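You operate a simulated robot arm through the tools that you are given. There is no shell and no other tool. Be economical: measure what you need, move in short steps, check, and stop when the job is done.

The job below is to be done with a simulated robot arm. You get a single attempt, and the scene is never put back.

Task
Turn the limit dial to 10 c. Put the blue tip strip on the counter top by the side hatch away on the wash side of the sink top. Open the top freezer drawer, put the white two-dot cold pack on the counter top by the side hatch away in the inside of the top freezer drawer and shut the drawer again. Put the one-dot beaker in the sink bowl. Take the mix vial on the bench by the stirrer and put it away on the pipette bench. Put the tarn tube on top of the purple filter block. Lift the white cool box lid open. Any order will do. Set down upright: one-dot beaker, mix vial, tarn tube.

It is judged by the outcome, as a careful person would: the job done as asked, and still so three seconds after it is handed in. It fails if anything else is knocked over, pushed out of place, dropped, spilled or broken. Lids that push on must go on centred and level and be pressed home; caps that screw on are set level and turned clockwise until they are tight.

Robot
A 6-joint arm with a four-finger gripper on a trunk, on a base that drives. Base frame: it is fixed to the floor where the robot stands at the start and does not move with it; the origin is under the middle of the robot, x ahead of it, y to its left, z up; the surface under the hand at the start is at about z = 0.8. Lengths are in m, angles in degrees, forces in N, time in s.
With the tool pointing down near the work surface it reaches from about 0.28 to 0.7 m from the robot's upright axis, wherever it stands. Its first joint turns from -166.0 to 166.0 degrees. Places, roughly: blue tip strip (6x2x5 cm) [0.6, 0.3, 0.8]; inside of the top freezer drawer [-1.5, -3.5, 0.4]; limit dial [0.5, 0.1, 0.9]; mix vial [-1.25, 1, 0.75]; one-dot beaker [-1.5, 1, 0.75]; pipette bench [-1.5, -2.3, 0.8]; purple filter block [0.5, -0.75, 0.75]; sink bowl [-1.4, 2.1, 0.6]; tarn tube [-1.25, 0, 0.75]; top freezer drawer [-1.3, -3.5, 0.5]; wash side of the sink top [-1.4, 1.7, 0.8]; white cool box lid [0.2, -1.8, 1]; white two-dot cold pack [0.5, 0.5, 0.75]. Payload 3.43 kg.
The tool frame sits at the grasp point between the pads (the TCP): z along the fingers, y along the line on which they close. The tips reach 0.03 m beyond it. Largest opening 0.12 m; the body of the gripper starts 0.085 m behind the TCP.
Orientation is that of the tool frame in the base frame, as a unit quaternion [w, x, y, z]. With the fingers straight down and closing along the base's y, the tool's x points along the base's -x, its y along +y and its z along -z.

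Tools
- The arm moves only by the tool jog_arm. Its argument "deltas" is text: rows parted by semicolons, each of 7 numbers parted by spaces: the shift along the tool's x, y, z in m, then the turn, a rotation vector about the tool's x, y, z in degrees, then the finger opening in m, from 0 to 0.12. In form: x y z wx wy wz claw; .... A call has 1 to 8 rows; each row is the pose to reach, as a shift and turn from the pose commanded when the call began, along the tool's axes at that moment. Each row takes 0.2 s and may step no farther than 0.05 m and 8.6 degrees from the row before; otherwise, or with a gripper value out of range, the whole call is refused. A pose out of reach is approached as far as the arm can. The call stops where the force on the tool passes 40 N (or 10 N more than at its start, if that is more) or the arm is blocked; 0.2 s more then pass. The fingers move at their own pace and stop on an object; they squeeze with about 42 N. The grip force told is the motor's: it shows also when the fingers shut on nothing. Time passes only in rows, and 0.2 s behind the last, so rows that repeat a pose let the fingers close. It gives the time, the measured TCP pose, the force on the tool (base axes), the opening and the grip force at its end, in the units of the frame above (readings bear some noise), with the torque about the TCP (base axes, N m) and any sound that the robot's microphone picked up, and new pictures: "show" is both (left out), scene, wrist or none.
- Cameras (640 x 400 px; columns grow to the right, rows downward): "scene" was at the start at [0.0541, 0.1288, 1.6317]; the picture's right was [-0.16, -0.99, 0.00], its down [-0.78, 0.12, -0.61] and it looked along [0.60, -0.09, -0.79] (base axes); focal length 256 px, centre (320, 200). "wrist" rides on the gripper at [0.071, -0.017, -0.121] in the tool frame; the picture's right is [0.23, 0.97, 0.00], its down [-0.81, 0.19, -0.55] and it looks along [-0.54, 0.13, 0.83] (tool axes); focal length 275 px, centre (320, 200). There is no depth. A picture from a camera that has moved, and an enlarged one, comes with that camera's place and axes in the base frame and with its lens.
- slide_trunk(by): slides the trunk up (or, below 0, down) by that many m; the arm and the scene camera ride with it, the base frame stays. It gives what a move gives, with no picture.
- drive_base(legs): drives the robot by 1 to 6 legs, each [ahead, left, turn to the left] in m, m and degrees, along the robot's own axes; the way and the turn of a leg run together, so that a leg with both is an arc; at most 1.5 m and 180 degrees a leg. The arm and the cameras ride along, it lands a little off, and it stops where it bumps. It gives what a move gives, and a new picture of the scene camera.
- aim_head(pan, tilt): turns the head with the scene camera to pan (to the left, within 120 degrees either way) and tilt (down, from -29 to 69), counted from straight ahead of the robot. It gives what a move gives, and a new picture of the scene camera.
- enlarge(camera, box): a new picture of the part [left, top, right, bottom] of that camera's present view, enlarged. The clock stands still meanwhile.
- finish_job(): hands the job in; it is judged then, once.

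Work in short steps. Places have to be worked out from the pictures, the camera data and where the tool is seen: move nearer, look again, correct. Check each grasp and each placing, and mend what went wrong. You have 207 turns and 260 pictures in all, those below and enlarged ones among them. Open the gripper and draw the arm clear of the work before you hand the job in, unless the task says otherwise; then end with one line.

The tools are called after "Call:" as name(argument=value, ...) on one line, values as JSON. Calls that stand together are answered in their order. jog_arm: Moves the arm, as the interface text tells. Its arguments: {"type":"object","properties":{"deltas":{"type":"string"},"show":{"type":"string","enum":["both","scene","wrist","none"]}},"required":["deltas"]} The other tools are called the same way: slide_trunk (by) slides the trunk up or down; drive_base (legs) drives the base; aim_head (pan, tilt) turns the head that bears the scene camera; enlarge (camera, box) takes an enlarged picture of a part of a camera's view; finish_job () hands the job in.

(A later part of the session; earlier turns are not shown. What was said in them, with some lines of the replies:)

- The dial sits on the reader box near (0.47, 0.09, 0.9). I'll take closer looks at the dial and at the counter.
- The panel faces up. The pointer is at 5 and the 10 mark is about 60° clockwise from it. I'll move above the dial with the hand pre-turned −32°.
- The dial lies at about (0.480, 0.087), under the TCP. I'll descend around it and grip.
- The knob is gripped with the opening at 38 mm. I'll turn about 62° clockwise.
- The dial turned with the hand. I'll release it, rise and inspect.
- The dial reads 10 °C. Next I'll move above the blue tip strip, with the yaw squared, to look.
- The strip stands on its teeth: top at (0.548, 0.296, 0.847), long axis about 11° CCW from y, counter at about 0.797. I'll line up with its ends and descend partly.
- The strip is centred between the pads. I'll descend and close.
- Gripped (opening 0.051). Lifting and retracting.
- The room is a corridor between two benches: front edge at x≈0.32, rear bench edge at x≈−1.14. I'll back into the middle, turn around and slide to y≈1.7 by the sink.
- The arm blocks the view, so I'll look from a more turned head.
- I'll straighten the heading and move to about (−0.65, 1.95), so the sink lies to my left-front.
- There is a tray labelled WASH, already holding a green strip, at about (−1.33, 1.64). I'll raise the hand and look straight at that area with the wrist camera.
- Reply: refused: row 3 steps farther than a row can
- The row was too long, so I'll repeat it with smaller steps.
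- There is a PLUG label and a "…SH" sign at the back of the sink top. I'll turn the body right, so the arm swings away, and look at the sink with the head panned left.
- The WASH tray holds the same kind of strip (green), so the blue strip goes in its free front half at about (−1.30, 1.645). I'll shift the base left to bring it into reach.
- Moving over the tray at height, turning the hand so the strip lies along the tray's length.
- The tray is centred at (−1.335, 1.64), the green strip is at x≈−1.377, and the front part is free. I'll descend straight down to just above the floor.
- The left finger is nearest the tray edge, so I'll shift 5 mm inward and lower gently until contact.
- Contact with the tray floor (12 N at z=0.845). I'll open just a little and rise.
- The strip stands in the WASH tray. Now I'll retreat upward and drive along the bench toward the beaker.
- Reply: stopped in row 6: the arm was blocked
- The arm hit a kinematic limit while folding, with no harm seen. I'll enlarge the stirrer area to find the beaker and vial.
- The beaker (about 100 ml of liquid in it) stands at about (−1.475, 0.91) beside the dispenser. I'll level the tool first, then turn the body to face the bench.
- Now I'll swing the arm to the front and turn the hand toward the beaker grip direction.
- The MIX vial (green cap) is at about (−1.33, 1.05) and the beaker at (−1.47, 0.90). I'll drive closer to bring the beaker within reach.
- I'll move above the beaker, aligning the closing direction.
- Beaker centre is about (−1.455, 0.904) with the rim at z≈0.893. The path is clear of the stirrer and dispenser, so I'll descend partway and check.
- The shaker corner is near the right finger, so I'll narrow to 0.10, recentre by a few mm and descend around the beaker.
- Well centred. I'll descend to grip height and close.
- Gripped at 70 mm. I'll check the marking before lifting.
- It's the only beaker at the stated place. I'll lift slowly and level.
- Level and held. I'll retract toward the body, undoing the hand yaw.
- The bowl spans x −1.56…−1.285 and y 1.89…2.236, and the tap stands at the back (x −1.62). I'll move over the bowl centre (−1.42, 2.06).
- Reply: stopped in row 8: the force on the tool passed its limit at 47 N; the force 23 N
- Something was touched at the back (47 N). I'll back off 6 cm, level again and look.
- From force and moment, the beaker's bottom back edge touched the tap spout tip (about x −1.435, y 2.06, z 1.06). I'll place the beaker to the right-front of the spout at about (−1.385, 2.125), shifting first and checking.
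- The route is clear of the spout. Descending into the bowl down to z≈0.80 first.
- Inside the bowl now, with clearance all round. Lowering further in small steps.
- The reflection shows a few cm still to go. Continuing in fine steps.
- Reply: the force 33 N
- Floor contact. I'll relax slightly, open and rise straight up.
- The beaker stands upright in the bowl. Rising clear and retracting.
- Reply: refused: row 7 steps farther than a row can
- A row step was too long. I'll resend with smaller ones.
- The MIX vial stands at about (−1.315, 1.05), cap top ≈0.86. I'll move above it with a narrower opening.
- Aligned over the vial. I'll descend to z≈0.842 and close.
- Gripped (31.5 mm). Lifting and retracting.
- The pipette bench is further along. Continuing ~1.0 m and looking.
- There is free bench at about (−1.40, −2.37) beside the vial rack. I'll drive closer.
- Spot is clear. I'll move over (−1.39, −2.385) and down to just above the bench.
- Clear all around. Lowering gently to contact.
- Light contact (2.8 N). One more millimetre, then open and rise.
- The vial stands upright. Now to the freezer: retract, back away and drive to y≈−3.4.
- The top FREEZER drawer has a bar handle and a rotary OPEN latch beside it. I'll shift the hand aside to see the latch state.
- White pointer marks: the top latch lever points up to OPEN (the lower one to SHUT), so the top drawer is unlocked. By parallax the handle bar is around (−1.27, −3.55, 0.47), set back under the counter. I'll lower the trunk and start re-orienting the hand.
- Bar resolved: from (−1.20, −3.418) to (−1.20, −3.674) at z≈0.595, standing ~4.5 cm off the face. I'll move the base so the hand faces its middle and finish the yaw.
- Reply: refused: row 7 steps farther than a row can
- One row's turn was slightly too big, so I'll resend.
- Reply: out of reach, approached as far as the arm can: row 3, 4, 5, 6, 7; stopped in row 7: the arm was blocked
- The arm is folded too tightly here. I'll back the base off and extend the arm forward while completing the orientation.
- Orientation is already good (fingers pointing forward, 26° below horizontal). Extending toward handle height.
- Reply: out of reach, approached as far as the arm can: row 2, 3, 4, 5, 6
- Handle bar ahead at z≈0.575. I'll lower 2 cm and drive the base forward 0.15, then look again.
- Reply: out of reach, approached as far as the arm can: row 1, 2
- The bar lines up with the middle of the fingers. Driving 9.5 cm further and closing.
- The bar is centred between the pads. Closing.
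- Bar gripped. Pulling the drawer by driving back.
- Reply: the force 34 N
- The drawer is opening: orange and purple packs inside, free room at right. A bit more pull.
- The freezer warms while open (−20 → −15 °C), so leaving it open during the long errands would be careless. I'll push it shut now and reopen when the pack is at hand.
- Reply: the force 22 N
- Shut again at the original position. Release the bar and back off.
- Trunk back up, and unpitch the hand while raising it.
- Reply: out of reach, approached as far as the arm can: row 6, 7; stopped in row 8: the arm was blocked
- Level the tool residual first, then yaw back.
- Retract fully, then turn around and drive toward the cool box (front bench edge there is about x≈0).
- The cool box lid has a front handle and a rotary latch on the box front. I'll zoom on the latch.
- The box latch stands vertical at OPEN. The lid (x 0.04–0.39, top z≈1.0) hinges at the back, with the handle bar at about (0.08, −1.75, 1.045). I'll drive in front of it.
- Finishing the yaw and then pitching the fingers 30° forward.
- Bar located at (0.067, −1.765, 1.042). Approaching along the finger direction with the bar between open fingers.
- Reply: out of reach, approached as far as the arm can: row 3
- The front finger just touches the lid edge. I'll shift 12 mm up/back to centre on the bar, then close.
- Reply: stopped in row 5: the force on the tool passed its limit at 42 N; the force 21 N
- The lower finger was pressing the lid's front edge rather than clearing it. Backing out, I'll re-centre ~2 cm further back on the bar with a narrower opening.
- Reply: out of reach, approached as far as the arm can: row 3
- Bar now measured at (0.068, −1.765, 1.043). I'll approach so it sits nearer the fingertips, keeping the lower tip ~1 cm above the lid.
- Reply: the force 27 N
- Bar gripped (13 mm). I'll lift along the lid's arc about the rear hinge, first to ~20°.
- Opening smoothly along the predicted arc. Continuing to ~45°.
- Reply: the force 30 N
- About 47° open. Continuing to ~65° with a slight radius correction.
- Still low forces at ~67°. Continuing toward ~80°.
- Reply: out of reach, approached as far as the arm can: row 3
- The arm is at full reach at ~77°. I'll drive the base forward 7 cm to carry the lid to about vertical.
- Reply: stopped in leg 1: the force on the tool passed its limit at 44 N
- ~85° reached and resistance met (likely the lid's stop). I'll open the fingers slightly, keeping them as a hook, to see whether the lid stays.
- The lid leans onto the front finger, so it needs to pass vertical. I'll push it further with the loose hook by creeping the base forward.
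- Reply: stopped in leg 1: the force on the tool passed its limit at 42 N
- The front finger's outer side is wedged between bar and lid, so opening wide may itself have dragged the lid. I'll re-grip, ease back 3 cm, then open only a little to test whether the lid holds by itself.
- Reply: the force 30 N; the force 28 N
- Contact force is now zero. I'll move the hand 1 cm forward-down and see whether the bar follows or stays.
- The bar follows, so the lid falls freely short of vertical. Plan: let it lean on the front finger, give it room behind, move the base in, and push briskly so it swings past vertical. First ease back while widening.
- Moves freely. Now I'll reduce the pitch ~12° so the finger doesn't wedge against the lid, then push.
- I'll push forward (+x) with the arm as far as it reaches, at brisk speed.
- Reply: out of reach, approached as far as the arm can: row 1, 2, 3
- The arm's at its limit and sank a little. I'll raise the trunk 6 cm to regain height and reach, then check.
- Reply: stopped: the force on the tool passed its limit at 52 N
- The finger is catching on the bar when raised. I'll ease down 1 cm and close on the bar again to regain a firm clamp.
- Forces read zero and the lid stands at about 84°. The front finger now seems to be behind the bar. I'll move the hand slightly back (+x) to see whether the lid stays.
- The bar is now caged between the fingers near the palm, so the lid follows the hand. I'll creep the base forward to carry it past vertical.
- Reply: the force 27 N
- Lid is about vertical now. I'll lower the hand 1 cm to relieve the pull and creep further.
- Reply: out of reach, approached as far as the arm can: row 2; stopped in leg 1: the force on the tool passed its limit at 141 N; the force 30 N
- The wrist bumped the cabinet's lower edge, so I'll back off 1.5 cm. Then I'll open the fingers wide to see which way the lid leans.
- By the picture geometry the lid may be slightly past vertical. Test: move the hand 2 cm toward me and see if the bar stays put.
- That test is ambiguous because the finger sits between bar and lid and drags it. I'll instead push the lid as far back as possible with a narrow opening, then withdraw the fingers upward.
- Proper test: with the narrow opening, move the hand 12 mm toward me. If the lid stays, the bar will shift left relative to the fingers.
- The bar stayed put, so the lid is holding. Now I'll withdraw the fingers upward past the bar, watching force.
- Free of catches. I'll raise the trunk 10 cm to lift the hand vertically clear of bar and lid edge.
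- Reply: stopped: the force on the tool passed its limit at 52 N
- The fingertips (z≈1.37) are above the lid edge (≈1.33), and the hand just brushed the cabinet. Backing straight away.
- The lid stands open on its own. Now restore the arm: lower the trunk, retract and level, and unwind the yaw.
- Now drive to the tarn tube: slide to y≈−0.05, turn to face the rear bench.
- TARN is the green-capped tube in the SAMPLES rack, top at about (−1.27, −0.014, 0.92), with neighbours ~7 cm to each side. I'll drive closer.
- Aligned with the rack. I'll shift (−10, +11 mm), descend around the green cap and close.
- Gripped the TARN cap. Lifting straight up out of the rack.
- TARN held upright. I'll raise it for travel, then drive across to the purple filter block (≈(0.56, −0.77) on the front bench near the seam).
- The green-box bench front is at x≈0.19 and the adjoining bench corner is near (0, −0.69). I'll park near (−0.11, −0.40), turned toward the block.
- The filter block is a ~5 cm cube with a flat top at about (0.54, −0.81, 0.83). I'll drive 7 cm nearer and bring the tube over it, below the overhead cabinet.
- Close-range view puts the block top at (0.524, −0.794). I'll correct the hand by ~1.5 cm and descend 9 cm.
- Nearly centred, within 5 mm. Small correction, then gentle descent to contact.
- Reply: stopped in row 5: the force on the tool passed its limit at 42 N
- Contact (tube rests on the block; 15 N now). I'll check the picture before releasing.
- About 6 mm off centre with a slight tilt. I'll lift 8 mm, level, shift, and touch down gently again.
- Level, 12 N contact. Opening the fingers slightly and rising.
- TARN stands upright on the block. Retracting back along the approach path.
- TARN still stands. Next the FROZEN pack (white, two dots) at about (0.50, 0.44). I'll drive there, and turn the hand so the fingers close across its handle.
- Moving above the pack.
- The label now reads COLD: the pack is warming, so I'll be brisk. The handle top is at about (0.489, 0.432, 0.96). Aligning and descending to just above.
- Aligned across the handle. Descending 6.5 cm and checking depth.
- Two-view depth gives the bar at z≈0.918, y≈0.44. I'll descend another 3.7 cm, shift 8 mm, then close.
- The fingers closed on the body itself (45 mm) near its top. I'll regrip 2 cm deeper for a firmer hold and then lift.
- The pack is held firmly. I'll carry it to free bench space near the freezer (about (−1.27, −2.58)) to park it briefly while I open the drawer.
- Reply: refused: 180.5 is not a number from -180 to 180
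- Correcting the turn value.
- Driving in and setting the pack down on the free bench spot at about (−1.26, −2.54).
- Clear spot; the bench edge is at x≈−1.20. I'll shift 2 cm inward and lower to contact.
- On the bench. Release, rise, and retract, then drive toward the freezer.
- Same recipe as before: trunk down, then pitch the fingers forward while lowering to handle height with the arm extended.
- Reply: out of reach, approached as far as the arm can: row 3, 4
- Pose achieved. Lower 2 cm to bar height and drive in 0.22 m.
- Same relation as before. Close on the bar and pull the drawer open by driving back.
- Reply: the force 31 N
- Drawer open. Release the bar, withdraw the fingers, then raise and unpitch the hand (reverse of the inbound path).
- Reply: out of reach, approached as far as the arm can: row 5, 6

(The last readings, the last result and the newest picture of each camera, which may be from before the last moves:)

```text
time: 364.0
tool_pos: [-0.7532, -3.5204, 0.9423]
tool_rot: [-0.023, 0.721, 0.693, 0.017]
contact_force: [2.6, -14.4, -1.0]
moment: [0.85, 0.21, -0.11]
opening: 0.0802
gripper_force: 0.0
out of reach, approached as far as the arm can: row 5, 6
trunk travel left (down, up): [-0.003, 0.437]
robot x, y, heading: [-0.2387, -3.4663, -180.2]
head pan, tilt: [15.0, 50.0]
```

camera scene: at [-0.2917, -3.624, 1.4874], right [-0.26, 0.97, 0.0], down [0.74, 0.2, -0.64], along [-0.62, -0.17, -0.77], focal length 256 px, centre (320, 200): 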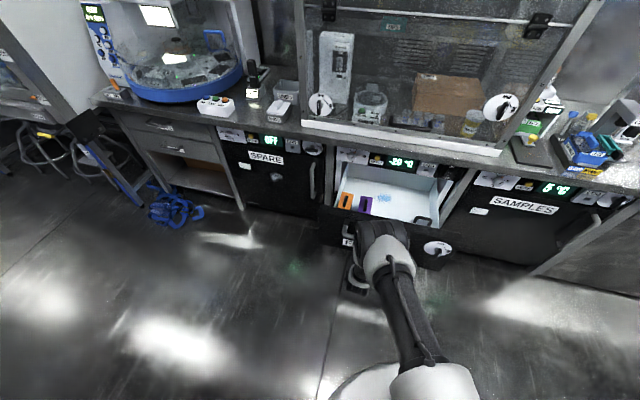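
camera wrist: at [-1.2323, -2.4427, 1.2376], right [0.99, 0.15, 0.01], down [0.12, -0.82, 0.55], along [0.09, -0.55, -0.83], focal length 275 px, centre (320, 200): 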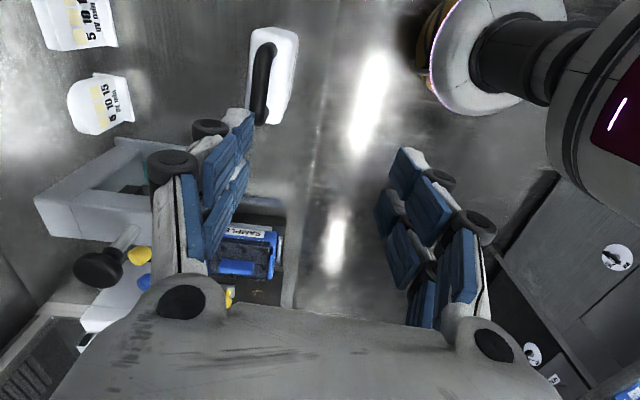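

Level the tool, trunk up, and drive back to the pack.

Call:
jog_arm(deltas="0 0 -0.02 -0.5 -3.2 0 0.08; 0 0 -0.04 -0.5 -3.2 0 0.08", show="none")

Call:
slide_trunk(by=0.15)

Call:
drive_base(legs=[[0, -1.0, 0], [0.47, 0, 0.2]])

Call:
enlarge(camera="wrist", box=[0, 0, 640, 400])

```text
time: 364.6
tool_pos: [-0.75, -3.5322, 0.9835]
tool_rot: [0.022, 0.733, 0.68, -0.018]
contact_force: [0.4, 0.9, 0.4]
moment: [0.0, 0.0, 0.04]
opening: 0.0802
gripper_force: 0.1
trunk travel left (down, up): [-0.003, 0.437]
robot x, y, heading: [-0.2395, -3.4648, -179.9]
head pan, tilt: [15.0, 50.0]
```

```text
time: 366.3
tool_pos: [-0.7503, -3.5332, 1.1324]
tool_rot: [0.022, 0.733, 0.68, -0.017]
contact_force: [-0.2, 0.4, -0.2]
moment: [-0.01, 0.02, 0.03]
opening: 0.0799
gripper_force: 0.0
trunk travel left (down, up): [-0.153, 0.287]
robot x, y, heading: [-0.237, -3.4627, -180.2]
head pan, tilt: [15.0, 50.0]
```

```text
time: 373.9
tool_pos: [-1.2228, -2.5335, 1.1313]
tool_rot: [0.022, 0.736, 0.676, -0.017]
contact_force: [0.0, 0.1, -0.7]
moment: [0.0, 0.03, -0.01]
opening: 0.08
gripper_force: 0.1
trunk travel left (down, up): [-0.153, 0.287]
robot x, y, heading: [-0.7094, -2.467, 179.6]
head pan, tilt: [15.0, 50.0]
camera scene: at [-0.7678, -2.6275, 1.6374], right [-0.25, 0.97, 0.0], down [0.74, 0.19, -0.64], along [-0.62, -0.16, -0.77], focal length 256 px, centre (320, 200)
```

scene: 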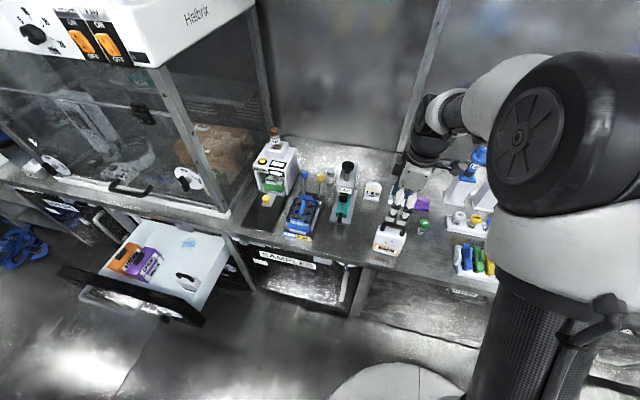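

```text
1.00 times, centred on (320, 200) of wrist (not enlarged: the box is as wide or as high as the picture)
camera zoom: at [-1.2338, -2.4522, 1.2473], right [0.99, 0.15, 0.0], down [0.12, -0.79, 0.6], along [0.08, -0.59, -0.8], focal length 275 px, centre (320, 200)
```

zoom: 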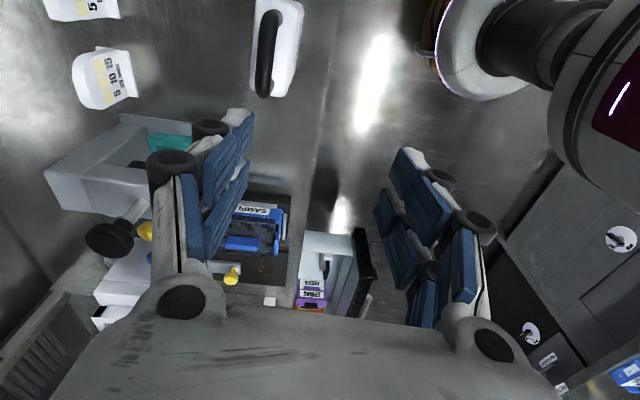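

Levelling the hand first.

Call:
jog_arm(deltas="0 0 0 0.3 1.6 0 0.07; 0 0 0 0.54 3.14 0 0.07; 0 0 0 0.54 3.14 0 0.07", show="none")

```text
time: 374.7
tool_pos: [-1.2219, -2.5336, 1.1325]
tool_rot: [0.0, 0.737, 0.676, 0.0]
contact_force: [0.0, -0.4, 0.3]
moment: [-0.01, -0.02, 0.02]
opening: 0.0698
gripper_force: 0.1
trunk travel left (down, up): [-0.153, 0.287]
robot x, y, heading: [-0.7122, -2.4703, 179.3]
head pan, tilt: [15.0, 50.0]
```

Moving over the pack and down to the same grip pose, then closing.

Call:
jog_arm(deltas="0.009 -0.03 0.025 0 0 0 0.07; 0.0175 -0.0587 0.055 0 0 0 0.07; 0.0175 -0.0587 0.1 0 0 0 0.07; 0.0175 -0.0587 0.145 0 0 0 0.07; 0.0175 -0.0587 0.19 0 0 0 0.07; 0.0175 -0.0587 0.235 0 0 0 0.07; 0.0175 -0.0587 0.235 0 0 0 0.03; 0.0175 -0.0587 0.235 0 0 0 0.03", show="none")

Call:
jog_arm(deltas="0 0 0 0 0 0 0.03; 0 0 -0.03 0 0 0 0.03; 0 0 -0.075 0 0 0 0.03; 0 0 -0.12 0 0 0 0.03; 0 0 -0.165 0 0 0 0.03; 0 0.03 -0.2 0 0 0 0.03; 0 0.06 -0.22 0 0 0 0.03; 0 0.09 -0.22 0 0 0 0.03", show="wrist")

```text
time: 376.5
tool_pos: [-1.2778, -2.5093, 0.8973]
tool_rot: [-0.001, 0.737, 0.676, 0.0]
contact_force: [-0.3, -0.4, 2.1]
moment: [-0.05, 0.04, -0.04]
opening: 0.0447
gripper_force: 19.9
trunk travel left (down, up): [-0.153, 0.287]
robot x, y, heading: [-0.7129, -2.4694, 179.3]
head pan, tilt: [15.0, 50.0]
```

```text
time: 378.3
tool_pos: [-1.1874, -2.5171, 1.1183]
tool_rot: [-0.001, 0.737, 0.676, 0.0]
contact_force: [0.8, -0.3, -3.7]
moment: [0.05, 0.04, -0.03]
opening: 0.0445
gripper_force: 41.9
trunk travel left (down, up): [-0.153, 0.287]
robot x, y, heading: [-0.7148, -2.4688, 179.4]
head pan, tilt: [15.0, 50.0]
camera wrist: at [-1.1983, -2.4427, 1.2377], right [0.99, 0.15, 0.0], down [0.12, -0.82, 0.55], along [0.08, -0.55, -0.83], focal length 275 px, centre (320, 200)
```

wrist: 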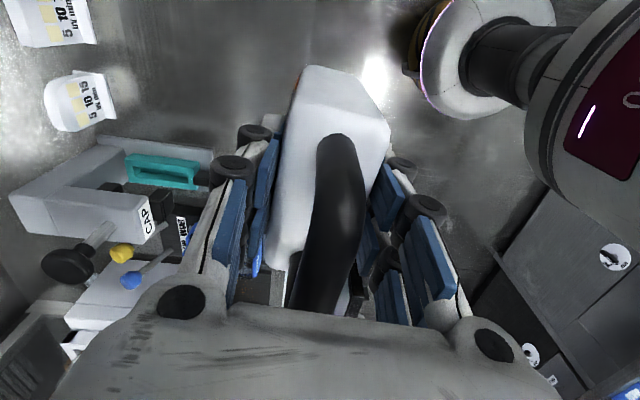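

Held. Driving to the open drawer with the pack.

Call:
drive_base(legs=[[-0.42, 0, 0.6], [0, 0.96, 0], [0.19, 0, 0]])

Call:
slide_trunk(by=-0.15)

Call:
enlarge(camera="wrist", box=[0, 0, 640, 400])

```text
time: 386.7
tool_pos: [-0.9598, -3.478, 1.1159]
tool_rot: [-0.001, 0.739, 0.674, 0.0]
contact_force: [-1.0, 0.2, -3.5]
moment: [0.03, -0.04, 0.01]
opening: 0.0446
gripper_force: 41.6
trunk travel left (down, up): [-0.153, 0.287]
robot x, y, heading: [-0.4804, -3.436, 179.1]
head pan, tilt: [15.0, 50.0]
camera scene: at [-0.5401, -3.5912, 1.6373], right [-0.24, 0.97, 0.0], down [0.74, 0.19, -0.64], along [-0.62, -0.16, -0.77], focal length 256 px, centre (320, 200)
```

scene: 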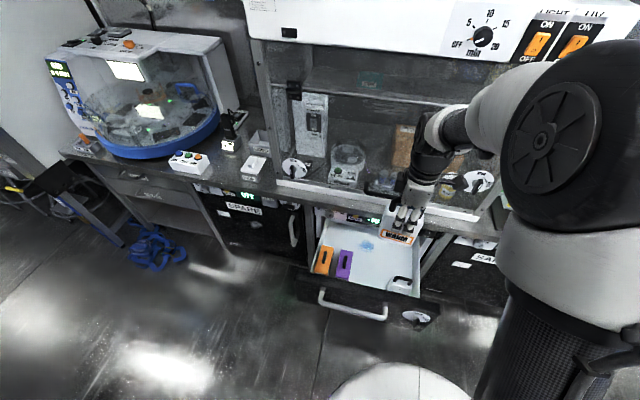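

```text
time: 388.5
tool_pos: [-0.9598, -3.4794, 0.9667]
tool_rot: [0.0, 0.739, 0.674, 0.0]
contact_force: [-0.6, -0.4, -2.9]
moment: [0.01, -0.01, 0.0]
opening: 0.0445
gripper_force: 41.7
trunk travel left (down, up): [-0.003, 0.437]
robot x, y, heading: [-0.4823, -3.4341, 179.0]
head pan, tilt: [15.0, 50.0]
```

```text
1.00 times, centred on (320, 200) of wrist (not enlarged: the box is as wide or as high as the picture)
camera zoom: at [-0.9699, -3.4043, 1.0871], right [0.99, 0.14, 0.0], down [0.12, -0.82, 0.55], along [0.08, -0.55, -0.83], focal length 275 px, centre (320, 200)
```

zoom: 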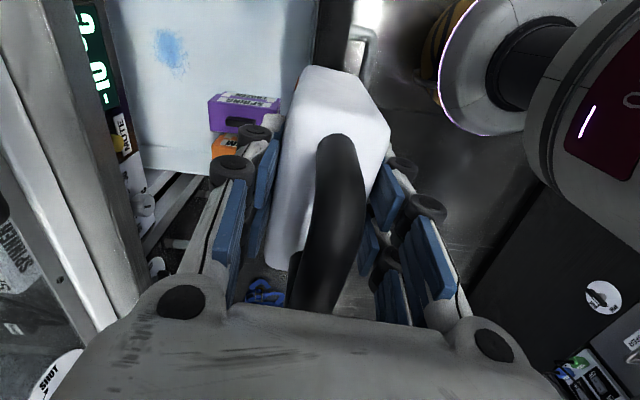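

Free place between the purple and white packs: target (−1.11, −3.475). Moving over it and starting down.

Call:
jog_arm(deltas="-0.003 -0.04 0 0 0 0 0.03; -0.006 -0.08 0 0 0 0 0.03; -0.009 -0.12 0 0 0 0 0.03; -0.01 -0.149 0.02 0 0 0 0.03; -0.01 -0.149 0.06 0 0 0 0.03; -0.01 -0.149 0.105 0 0 0 0.03; -0.01 -0.149 0.15 0 0 0 0.03; -0.01 -0.149 0.19 0 0 0 0.03", show="both")

```text
time: 390.3
tool_pos: [-1.1113, -3.4738, 0.7749]
tool_rot: [-0.001, 0.739, 0.674, 0.0]
contact_force: [-0.2, -0.5, -3.4]
moment: [0.0, -0.03, -0.02]
opening: 0.0446
gripper_force: 41.7
trunk travel left (down, up): [-0.003, 0.437]
robot x, y, heading: [-0.4844, -3.4347, 179.2]
head pan, tilt: [15.0, 50.0]
camera scene: at [-0.5391, -3.5912, 1.4873], right [-0.24, 0.97, 0.0], down [0.74, 0.19, -0.64], along [-0.62, -0.16, -0.77], focal length 256 px, centre (320, 200)
camera wrist: at [-1.1216, -3.401, 0.8959], right [0.99, 0.14, 0.0], down [0.12, -0.82, 0.55], along [0.08, -0.55, -0.83], focal length 275 px, centre (320, 200)
```

scene: 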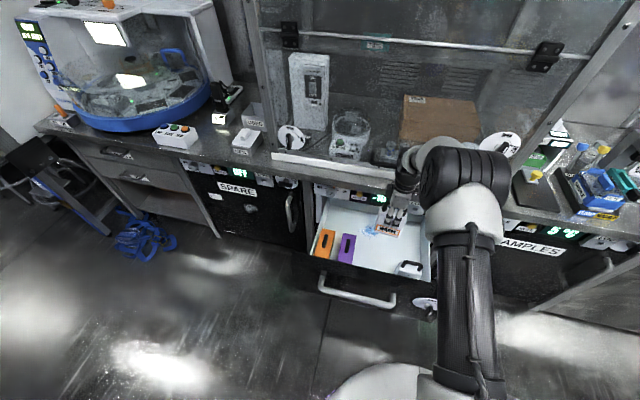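
wrist: 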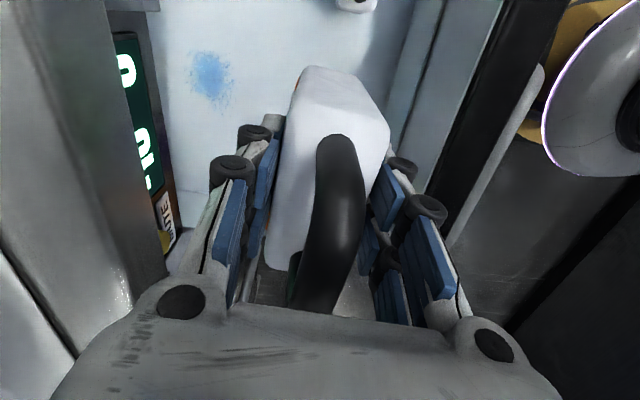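

Clear of the counter edge. Continuing down into the drawer.

Call:
jog_arm(deltas="0 0 0.04 0 0 0 0.03; 0 0 0.08 0 0 0 0.03; 0 0 0.115 0 0 0 0.03; 0 0 0.14 0 0 0 0.03; 0 0 0.155 0 0 0 0.03; 0 0 0.17 0 0 0 0.03", show="wrist")

```text
time: 391.7
tool_pos: [-1.1083, -3.4751, 0.606]
tool_rot: [0.0, 0.739, 0.674, 0.0]
contact_force: [-0.2, 0.0, -3.1]
moment: [0.02, -0.01, 0.01]
opening: 0.0447
gripper_force: 42.5
trunk travel left (down, up): [-0.003, 0.437]
robot x, y, heading: [-0.4799, -3.4323, 179.0]
head pan, tilt: [15.0, 50.0]
camera wrist: at [-1.1192, -3.4007, 0.7254], right [0.99, 0.14, 0.0], down [0.12, -0.82, 0.55], along [0.08, -0.55, -0.83], focal length 275 px, centre (320, 200)
```

wrist: 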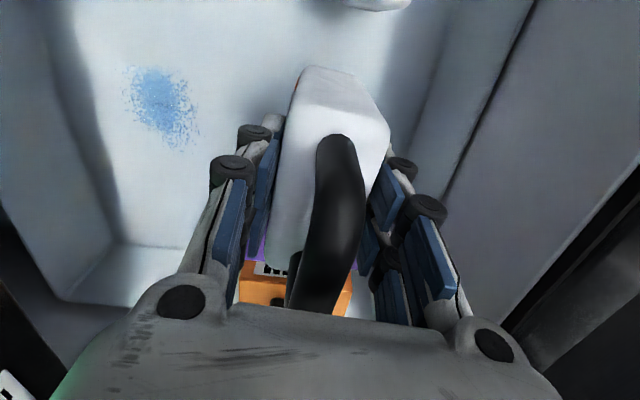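

Continuing in smaller steps until contact.

Call:
jog_arm(deltas="0 0 0.015 0 0 0 0.03; 0 0 0.028 0 0 0 0.03; 0 0 0.038 0 0 0 0.03; 0 0 0.046 0 0 0 0.03; 0 0 0.053 0 0 0 0.03; 0 0 0.06 0 0 0 0.03; 0 0 0.067 0 0 0 0.03; 0 0 0.074 0 0 0 0.03", show="none")

```text
time: 393.5
tool_pos: [-1.108, -3.4759, 0.5323]
tool_rot: [0.0, 0.738, 0.674, 0.0]
contact_force: [0.1, 0.7, -3.9]
moment: [0.03, 0.03, 0.01]
opening: 0.0446
gripper_force: 41.7
trunk travel left (down, up): [-0.003, 0.437]
robot x, y, heading: [-0.4805, -3.4331, 179.2]
head pan, tilt: [15.0, 50.0]
```

No contact yet. Continuing.

Call:
jog_arm(deltas="0 0 0.008 0 0 0 0.03; 0 0 0.016 0 0 0 0.03; 0 0 0.023 0 0 0 0.03; 0 0 0.029 0 0 0 0.03; 0 0 0.035 0 0 0 0.03; 0 0 0.041 0 0 0 0.03; 0 0 0.047 0 0 0 0.03; 0 0 0.053 0 0 0 0.03", show="wrist")

```text
time: 395.3
tool_pos: [-1.0981, -3.4733, 0.4932]
tool_rot: [0.0, 0.738, 0.674, 0.0]
contact_force: [0.5, 0.1, -3.1]
moment: [0.02, 0.04, 0.02]
opening: 0.0445
gripper_force: 42.0
out of reach, approached as far as the arm can: row 4, 5, 6, 7, 8
trunk travel left (down, up): [-0.003, 0.437]
robot x, y, heading: [-0.4832, -3.4376, 179.1]
head pan, tilt: [15.0, 50.0]
camera wrist: at [-1.1083, -3.3995, 0.6133], right [0.99, 0.14, 0.0], down [0.12, -0.82, 0.55], along [0.08, -0.55, -0.83], focal length 275 px, centre (320, 200)
```

wrist: 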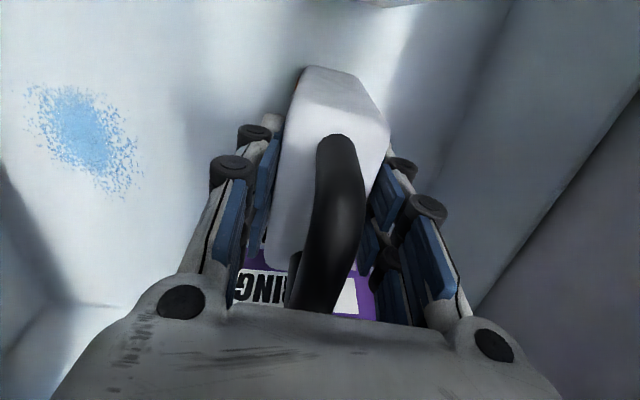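

The arm is at its lower reach limit here. I'll pull the hand 5 cm toward me, then creep the base 6 cm forward to regain reach.

Call:
jog_arm(deltas="0 0.025 0 0 0 0 0.03; 0 0.05 0 0 0 0 0.03", show="none")

Call:
drive_base(legs=[[0.06, 0, 0]])

Call:
jog_arm(deltas="0 0 0.006 0 0 0 0.03; 0 0 0.012 0 0 0 0.03; 0 0 0.018 0 0 0 0.03; 0 0 0.024 0 0 0 0.03; 0 0 0.03 0 0 0 0.03; 0 0 0.036 0 0 0 0.03; 0 0 0.042 0 0 0 0.03; 0 0 0.048 0 0 0 0.03", show="none")

```text
time: 395.9
tool_pos: [-1.0461, -3.4792, 0.4942]
tool_rot: [-0.001, 0.738, 0.675, -0.001]
contact_force: [0.5, -0.2, -3.7]
moment: [-0.01, -0.02, -0.01]
opening: 0.0448
gripper_force: 41.7
trunk travel left (down, up): [-0.003, 0.437]
robot x, y, heading: [-0.4774, -3.4336, 179.0]
head pan, tilt: [15.0, 50.0]
```

```text
time: 396.8
tool_pos: [-1.1052, -3.4777, 0.4943]
tool_rot: [0.0, 0.738, 0.674, 0.0]
contact_force: [-0.1, 0.6, -4.2]
moment: [0.01, 0.0, 0.02]
opening: 0.0447
gripper_force: 42.2
trunk travel left (down, up): [-0.003, 0.437]
robot x, y, heading: [-0.54, -3.4351, 178.9]
head pan, tilt: [15.0, 50.0]
camera scene: at [-0.5982, -3.5902, 1.4873], right [-0.24, 0.97, 0.0], down [0.74, 0.19, -0.64], along [-0.62, -0.16, -0.77], focal length 256 px, centre (320, 200)
```

scene: 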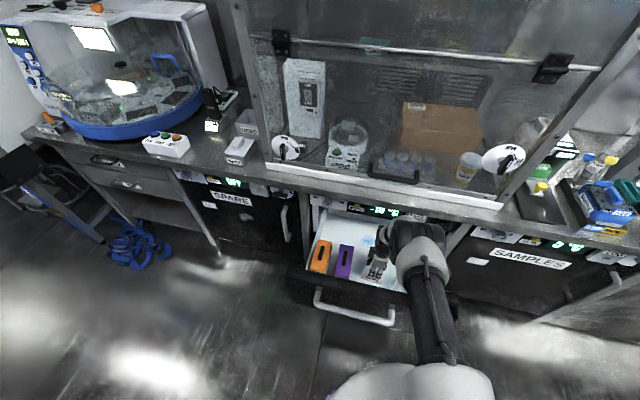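

```text
time: 397.8
tool_pos: [-1.1159, -3.4791, 0.4821]
tool_rot: [-0.006, 0.739, 0.674, -0.008]
contact_force: [-1.9, 1.4, 14.4]
moment: [0.36, -0.27, -0.07]
opening: 0.0448
gripper_force: 41.9
trunk travel left (down, up): [-0.003, 0.437]
robot x, y, heading: [-0.543, -3.4327, 179.2]
head pan, tilt: [15.0, 50.0]
stopped in row 4: the force on the tool passed its limit at 78 N (the readings are from after the stop); the commanded pose is now the measured one
```

Floor contact at bottom z≈0.38. Release and rise straight up.

Call:
jog_arm(deltas="0 0 -0.002 0 0 0 0.045; 0 0 -0.002 0 0 0 0.06; 0 0 -0.002 0 0 0 0.065; 0 0 -0.03 0 0 0 0.065; 0 0 -0.075 0 0 0 0.065; 0 0 -0.12 0 0 0 0.065; 0 0 -0.165 0 0 0 0.07; 0 0 -0.21 0 0 0 0.07", show="wrist")

```text
time: 399.6
tool_pos: [-1.1098, -3.4791, 0.6884]
tool_rot: [-0.003, 0.739, 0.674, -0.004]
contact_force: [-0.5, 1.1, -0.7]
moment: [0.0, 0.02, 0.0]
opening: 0.0699
gripper_force: 0.0
trunk travel left (down, up): [-0.003, 0.437]
robot x, y, heading: [-0.5402, -3.4313, 179.3]
head pan, tilt: [15.0, 50.0]
camera wrist: at [-1.1189, -3.4048, 0.8087], right [0.99, 0.14, -0.01], down [0.12, -0.82, 0.55], along [0.07, -0.55, -0.83], focal length 275 px, centre (320, 200)
```

wrist: 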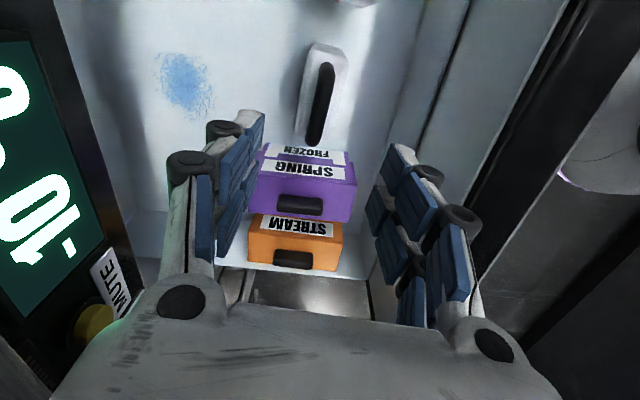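

The pack stands in the drawer. Now I'll rise, back off and set up the forward-pointing pose to push the drawer shut by its bar.

Call:
jog_arm(deltas="0 0 -0.045 0.5 0.2 0 0.08; 0 0 -0.09 0.5 0.2 0 0.08; 0 0.01 -0.135 0.5 0.2 0 0.08; -0.004 0.025 -0.175 0.5 0.2 0 0.08; -0.008 0.04 -0.21 0.5 0.2 0 0.08; -0.0115 0.055 -0.245 0.5 0.2 0 0.08; -0.0115 0.0613 -0.279 0.5 0.2 0 0.08", show="none")

Call:
drive_base(legs=[[-0.3, 0, 0.8]])

Call:
jog_arm(deltas="-0.006 -0.007 0.0455 8 0 0 0.08; -0.012 -0.014 0.091 16 0 0 0.08; -0.018 -0.021 0.1365 24 0 0 0.08; -0.024 -0.028 0.182 32 0 0 0.08; -0.03 -0.035 0.2275 40 0 0 0.08; -0.036 -0.042 0.273 48 0 0 0.08; -0.042 -0.049 0.3185 56 0 0 0.08; -0.048 -0.056 0.364 64 0 0 0.08", show="wrist")

```text
time: 401.2
tool_pos: [-1.0446, -3.4952, 0.9683]
tool_rot: [-0.008, 0.738, 0.674, -0.006]
contact_force: [-0.1, 0.4, -0.7]
moment: [0.0, 0.01, -0.02]
opening: 0.0801
gripper_force: 0.0
trunk travel left (down, up): [-0.003, 0.437]
robot x, y, heading: [-0.5376, -3.4318, 179.1]
head pan, tilt: [15.0, 50.0]
```

```text
time: 403.2
tool_pos: [-0.7425, -3.5049, 0.967]
tool_rot: [-0.008, 0.733, 0.68, -0.007]
contact_force: [-0.2, -0.1, 0.0]
moment: [-0.01, -0.01, -0.01]
opening: 0.0802
gripper_force: 0.0
trunk travel left (down, up): [-0.003, 0.437]
robot x, y, heading: [-0.2382, -3.4297, -179.8]
head pan, tilt: [15.0, 50.0]
camera scene: at [-0.2921, -3.5935, 1.4874], right [-0.26, 0.97, 0.0], down [0.74, 0.2, -0.64], along [-0.62, -0.17, -0.77], focal length 256 px, centre (320, 200)
```

scene: 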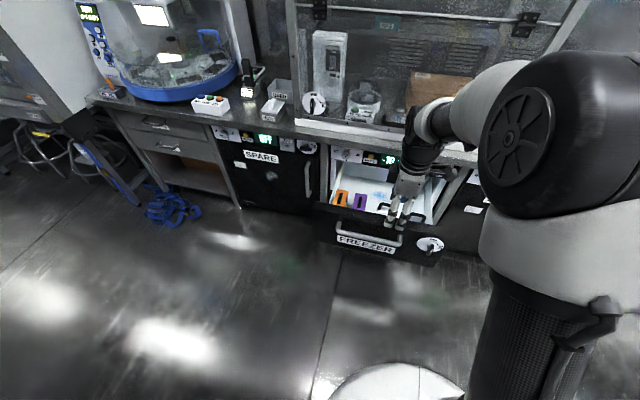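

```text
time: 405.0
tool_pos: [-0.8111, -3.5482, 0.6077]
tool_rot: [-0.395, 0.617, 0.572, -0.369]
contact_force: [-0.3, 0.0, 0.3]
moment: [0.01, -0.02, -0.02]
opening: 0.0801
gripper_force: 0.2
out of reach, approached as far as the arm can: row 3, 4
trunk travel left (down, up): [-0.003, 0.437]
robot x, y, heading: [-0.2393, -3.4382, -179.9]
head pan, tilt: [15.0, 50.0]
camera wrist: at [-0.7036, -3.4832, 0.6719], right [0.42, 0.2, -0.89], down [0.52, -0.85, 0.06], along [-0.74, -0.49, -0.46], focal length 275 px, centre (320, 200)
```

wrist: 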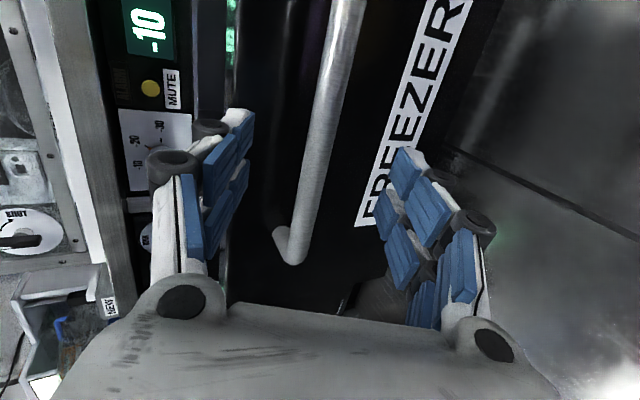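

Bar centred. Advance 5 cm along the fingers, close on it, then push shut by driving forward.

Call:
jog_arm(deltas="0 0 0.03 0 0 0 0.08; 0 0 0.055 0 0 0 0.08; 0 0 0.055 0 0 0 0.04; 0 0 0.055 0 0 0 0.0; 0 0 0.055 0 0 0 0.0; 0 0 0.055 0 0 0 0.0; 0 0 0.055 0 0 0 0.0", show="none")

Call:
drive_base(legs=[[0.16, 0, 0], [0.155, 0, 0]])

```text
time: 406.6
tool_pos: [-0.8623, -3.5422, 0.5823]
tool_rot: [-0.396, 0.617, 0.573, -0.367]
contact_force: [-1.2, -0.2, 2.0]
moment: [0.43, 0.11, 0.06]
opening: 0.0206
gripper_force: 28.4
trunk travel left (down, up): [-0.003, 0.437]
robot x, y, heading: [-0.2404, -3.4333, -180.0]
head pan, tilt: [15.0, 50.0]
```

```text
time: 409.1
tool_pos: [-1.1738, -3.5384, 0.5793]
tool_rot: [-0.395, 0.62, 0.572, -0.364]
contact_force: [-0.9, -0.3, 0.0]
moment: [0.01, -0.04, 0.0]
opening: 0.0001
gripper_force: 33.4
trunk travel left (down, up): [-0.003, 0.437]
robot x, y, heading: [-0.5517, -3.4336, 180.1]
head pan, tilt: [15.0, 50.0]
camera scene: at [-0.6069, -3.5926, 1.4873], right [-0.26, 0.97, 0.0], down [0.74, 0.2, -0.64], along [-0.62, -0.16, -0.77], focal length 256 px, centre (320, 200)
```

scene: 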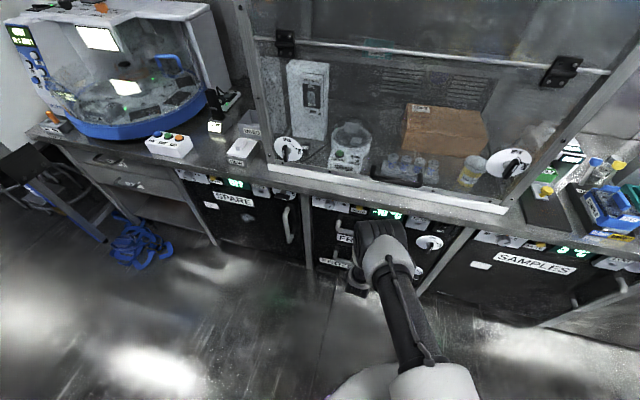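

The fingers slipped off the bar but pushed the drawer nearly shut. I'll look.

Call:
enlarge(camera="wrist", box=[0, 0, 640, 400])

Call:
enlarge(camera="scene", box=[280, 180, 480, 310])

```text
1.00 times, centred on (320, 200) of wrist (not enlarged: the box is as wide or as high as the picture)
camera zoom: at [-1.0661, -3.475, 0.6458], right [0.43, 0.2, -0.88], down [0.51, -0.86, 0.06], along [-0.74, -0.48, -0.47], focal length 275 px, centre (320, 200)
```

zoom: 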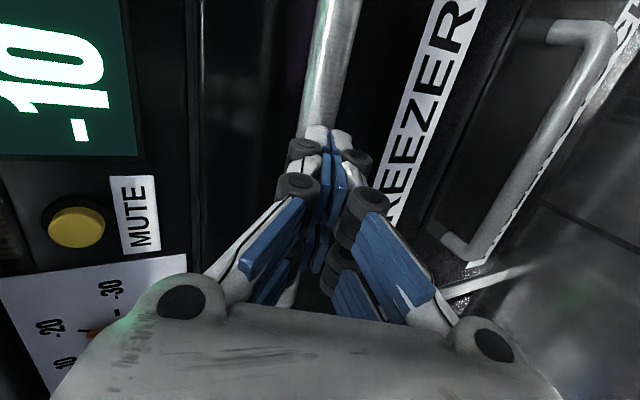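

```text
3.08 times, centred on (380, 245) of scene
camera zoom: at [-0.6069, -3.5926, 1.4873], right [-0.26, 0.97, 0.0], down [0.74, 0.2, -0.64], along [-0.62, -0.16, -0.77], focal length 789 px, centre (135, 62)
```

zoom: 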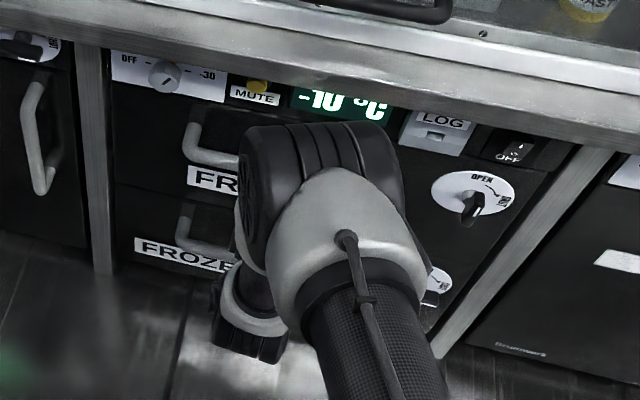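

It looks shut. A small extra push will make sure.

Call:
drive_base(legs=[[0.02, 0, 0]])

```text
time: 409.8
tool_pos: [-1.1741, -3.54, 0.5803]
tool_rot: [-0.395, 0.618, 0.574, -0.364]
contact_force: [19.1, 3.1, 18.4]
moment: [-0.36, 0.43, 0.36]
opening: 0.0002
gripper_force: 33.5
trunk travel left (down, up): [-0.003, 0.437]
robot x, y, heading: [-0.5601, -3.4388, 179.9]
head pan, tilt: [15.0, 50.0]
stopped in leg 1: the force on the tool passed its limit at 64 N (the readings are from after the stop); the commanded pose is now the measured one
camera scene: at [-0.61, -3.5921, 1.4876], right [-0.26, 0.97, 0.0], down [0.74, 0.2, -0.64], along [-0.62, -0.17, -0.76], focal length 256 px, centre (320, 200)
```

scene: 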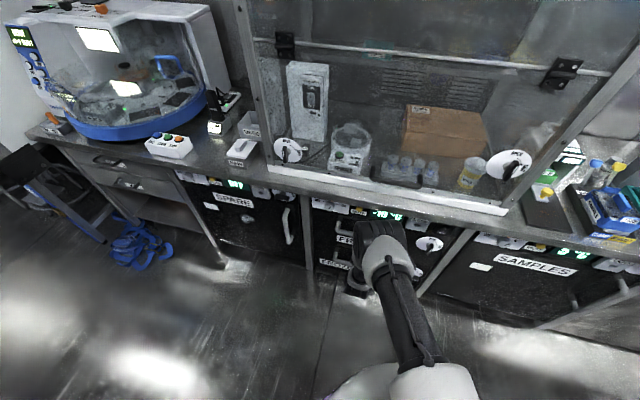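

The drawer is firmly shut. Back away, open the hand and raise it.

Call:
drive_base(legs=[[-0.2, 0, 0]])

Call:
jog_arm(deltas="0.006 -0.035 -0.025 -8 0 0 0.08; 0.0115 -0.07 -0.05 -16 0 0 0.08; 0.017 -0.105 -0.075 -24 0 0 0.08; 0.023 -0.14 -0.1 -32 0 0 0.08; 0.029 -0.175 -0.125 -40 0 0 0.08; 0.0345 -0.21 -0.15 -48 0 0 0.08; 0.04 -0.245 -0.175 -56 0 0 0.08; 0.046 -0.28 -0.2 -64 0 0 0.08", show="none")

Call:
slide_trunk(by=0.15)

Call:
enlarge(camera="scene", box=[300, 130, 480, 280])

```text
time: 411.4
tool_pos: [-0.9784, -3.5415, 0.5783]
tool_rot: [-0.394, 0.619, 0.575, -0.362]
contact_force: [0.4, -0.6, -0.4]
moment: [0.01, -0.02, -0.03]
opening: 0.0
gripper_force: 32.9
trunk travel left (down, up): [-0.003, 0.437]
robot x, y, heading: [-0.3623, -3.4331, 180.1]
head pan, tilt: [15.0, 50.0]
camera scene: at [-0.4155, -3.5931, 1.4874], right [-0.26, 0.97, 0.0], down [0.74, 0.2, -0.64], along [-0.62, -0.17, -0.77], focal length 256 px, centre (320, 200)
```

scene: 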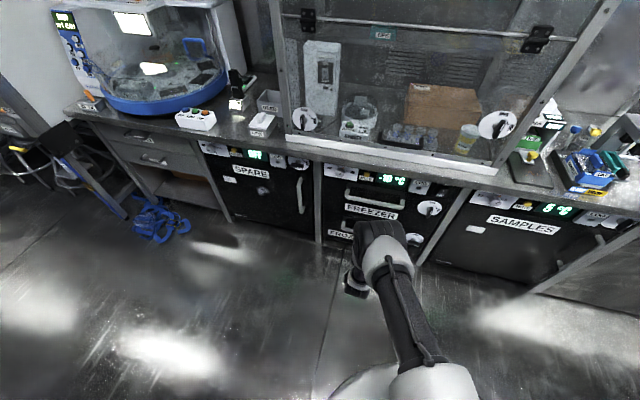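

```text
time: 413.2
tool_pos: [-0.9123, -3.4961, 0.9168]
tool_rot: [-0.014, 0.728, 0.686, 0.004]
contact_force: [1.4, -6.2, -0.8]
moment: [0.45, 0.09, -0.06]
opening: 0.0798
gripper_force: 0.1
out of reach, approached as far as the arm can: row 5, 6
trunk travel left (down, up): [-0.003, 0.437]
robot x, y, heading: [-0.364, -3.4317, 179.8]
head pan, tilt: [15.0, 50.0]
```

```text
time: 415.0
tool_pos: [-0.9117, -3.5001, 1.0661]
tool_rot: [-0.006, 0.734, 0.679, -0.003]
contact_force: [-0.4, -0.3, 0.4]
moment: [-0.01, -0.02, -0.04]
opening: 0.0804
gripper_force: 0.0
trunk travel left (down, up): [-0.153, 0.287]
robot x, y, heading: [-0.3635, -3.4302, 179.8]
head pan, tilt: [15.0, 50.0]
```

```text
2.67 times, centred on (390, 205) of scene
camera zoom: at [-0.4157, -3.5931, 1.6373], right [-0.26, 0.97, 0.0], down [0.74, 0.2, -0.64], along [-0.62, -0.17, -0.77], focal length 684 px, centre (133, 187)
```

zoom: 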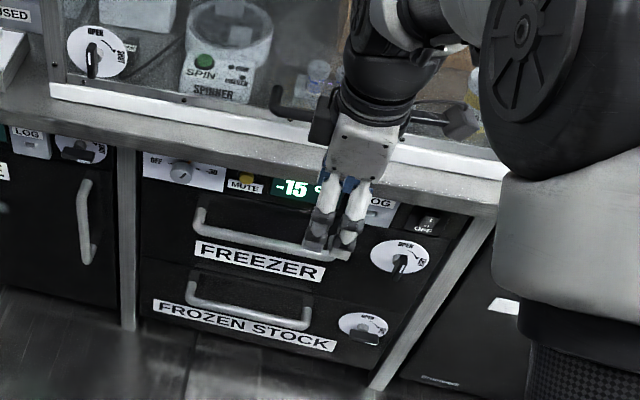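

Drawer shut and recooling (−15 °C). For a final check I'll drive back and look at the cool box lid and the tube.

Call:
drive_base(legs=[[0.08, -1.0, 0], [0, 0, -90]])

Call:
aim_head(pan=-45, tilt=25)

```text
time: 424.1
tool_pos: [-0.5282, -1.867, 1.0665]
tool_rot: [-0.007, 1.0, -0.027, 0.002]
contact_force: [0.0, 0.1, -0.3]
moment: [0.0, -0.04, 0.0]
opening: 0.0798
gripper_force: 0.1
trunk travel left (down, up): [-0.153, 0.287]
robot x, y, heading: [-0.4488, -2.4164, 91.3]
head pan, tilt: [15.0, 50.0]
camera scene: at [-0.6094, -2.3636, 1.6374], right [0.96, 0.28, 0.0], down [0.21, -0.74, -0.64], along [-0.18, 0.62, -0.77], focal length 256 px, centre (320, 200)
```

scene: 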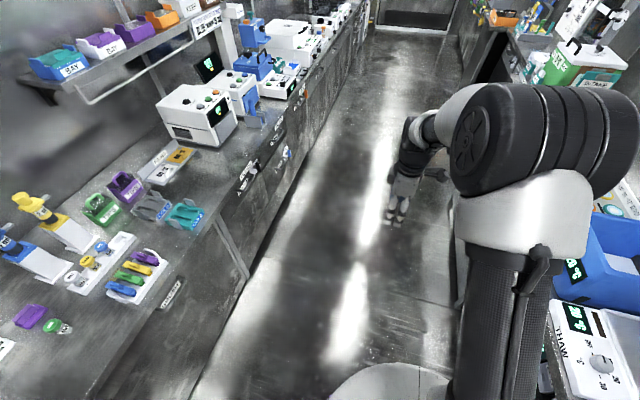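

```text
time: 425.4
tool_pos: [-0.5281, -1.8663, 1.0667]
tool_rot: [-0.007, 1.0, -0.027, 0.003]
contact_force: [0.4, 0.1, 0.4]
moment: [-0.02, 0.06, 0.0]
opening: 0.0802
gripper_force: 0.0
trunk travel left (down, up): [-0.153, 0.287]
robot x, y, heading: [-0.4491, -2.4169, 91.2]
head pan, tilt: [-45.0, 25.0]
camera scene: at [-0.5243, -2.3711, 1.6749], right [0.72, -0.69, 0.0], down [-0.29, -0.31, -0.91], along [0.63, 0.65, -0.42], focal length 256 px, centre (320, 200)
```

scene: 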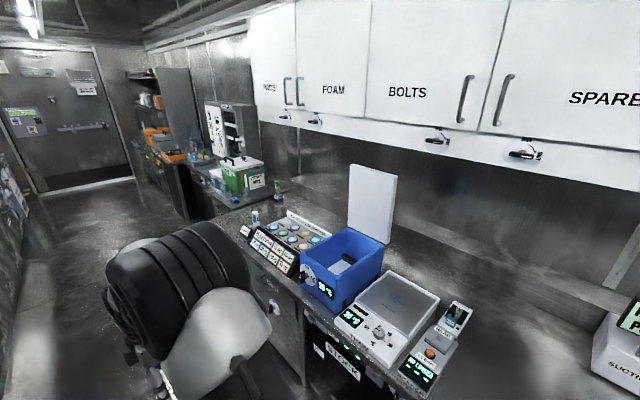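

The lid is still open, TARN stands on the filter block, the MIX vial stands on the pipette bench, and the hand is open and clear. Handing in.

Call:
finish_job()

```text
The job is handed in.
```

All the tasks are done and the job is handed in; I did not look again at the dial, the tip strip or the beaker before handing in. Worth knowing: the tip strip is in the WASH tray, the cold pack's label had gone from FROZEN to WARM before it reached the freezer, and I knocked the sink tap with the beaker and the overhead cabinet with the wrist without seeing anything move.
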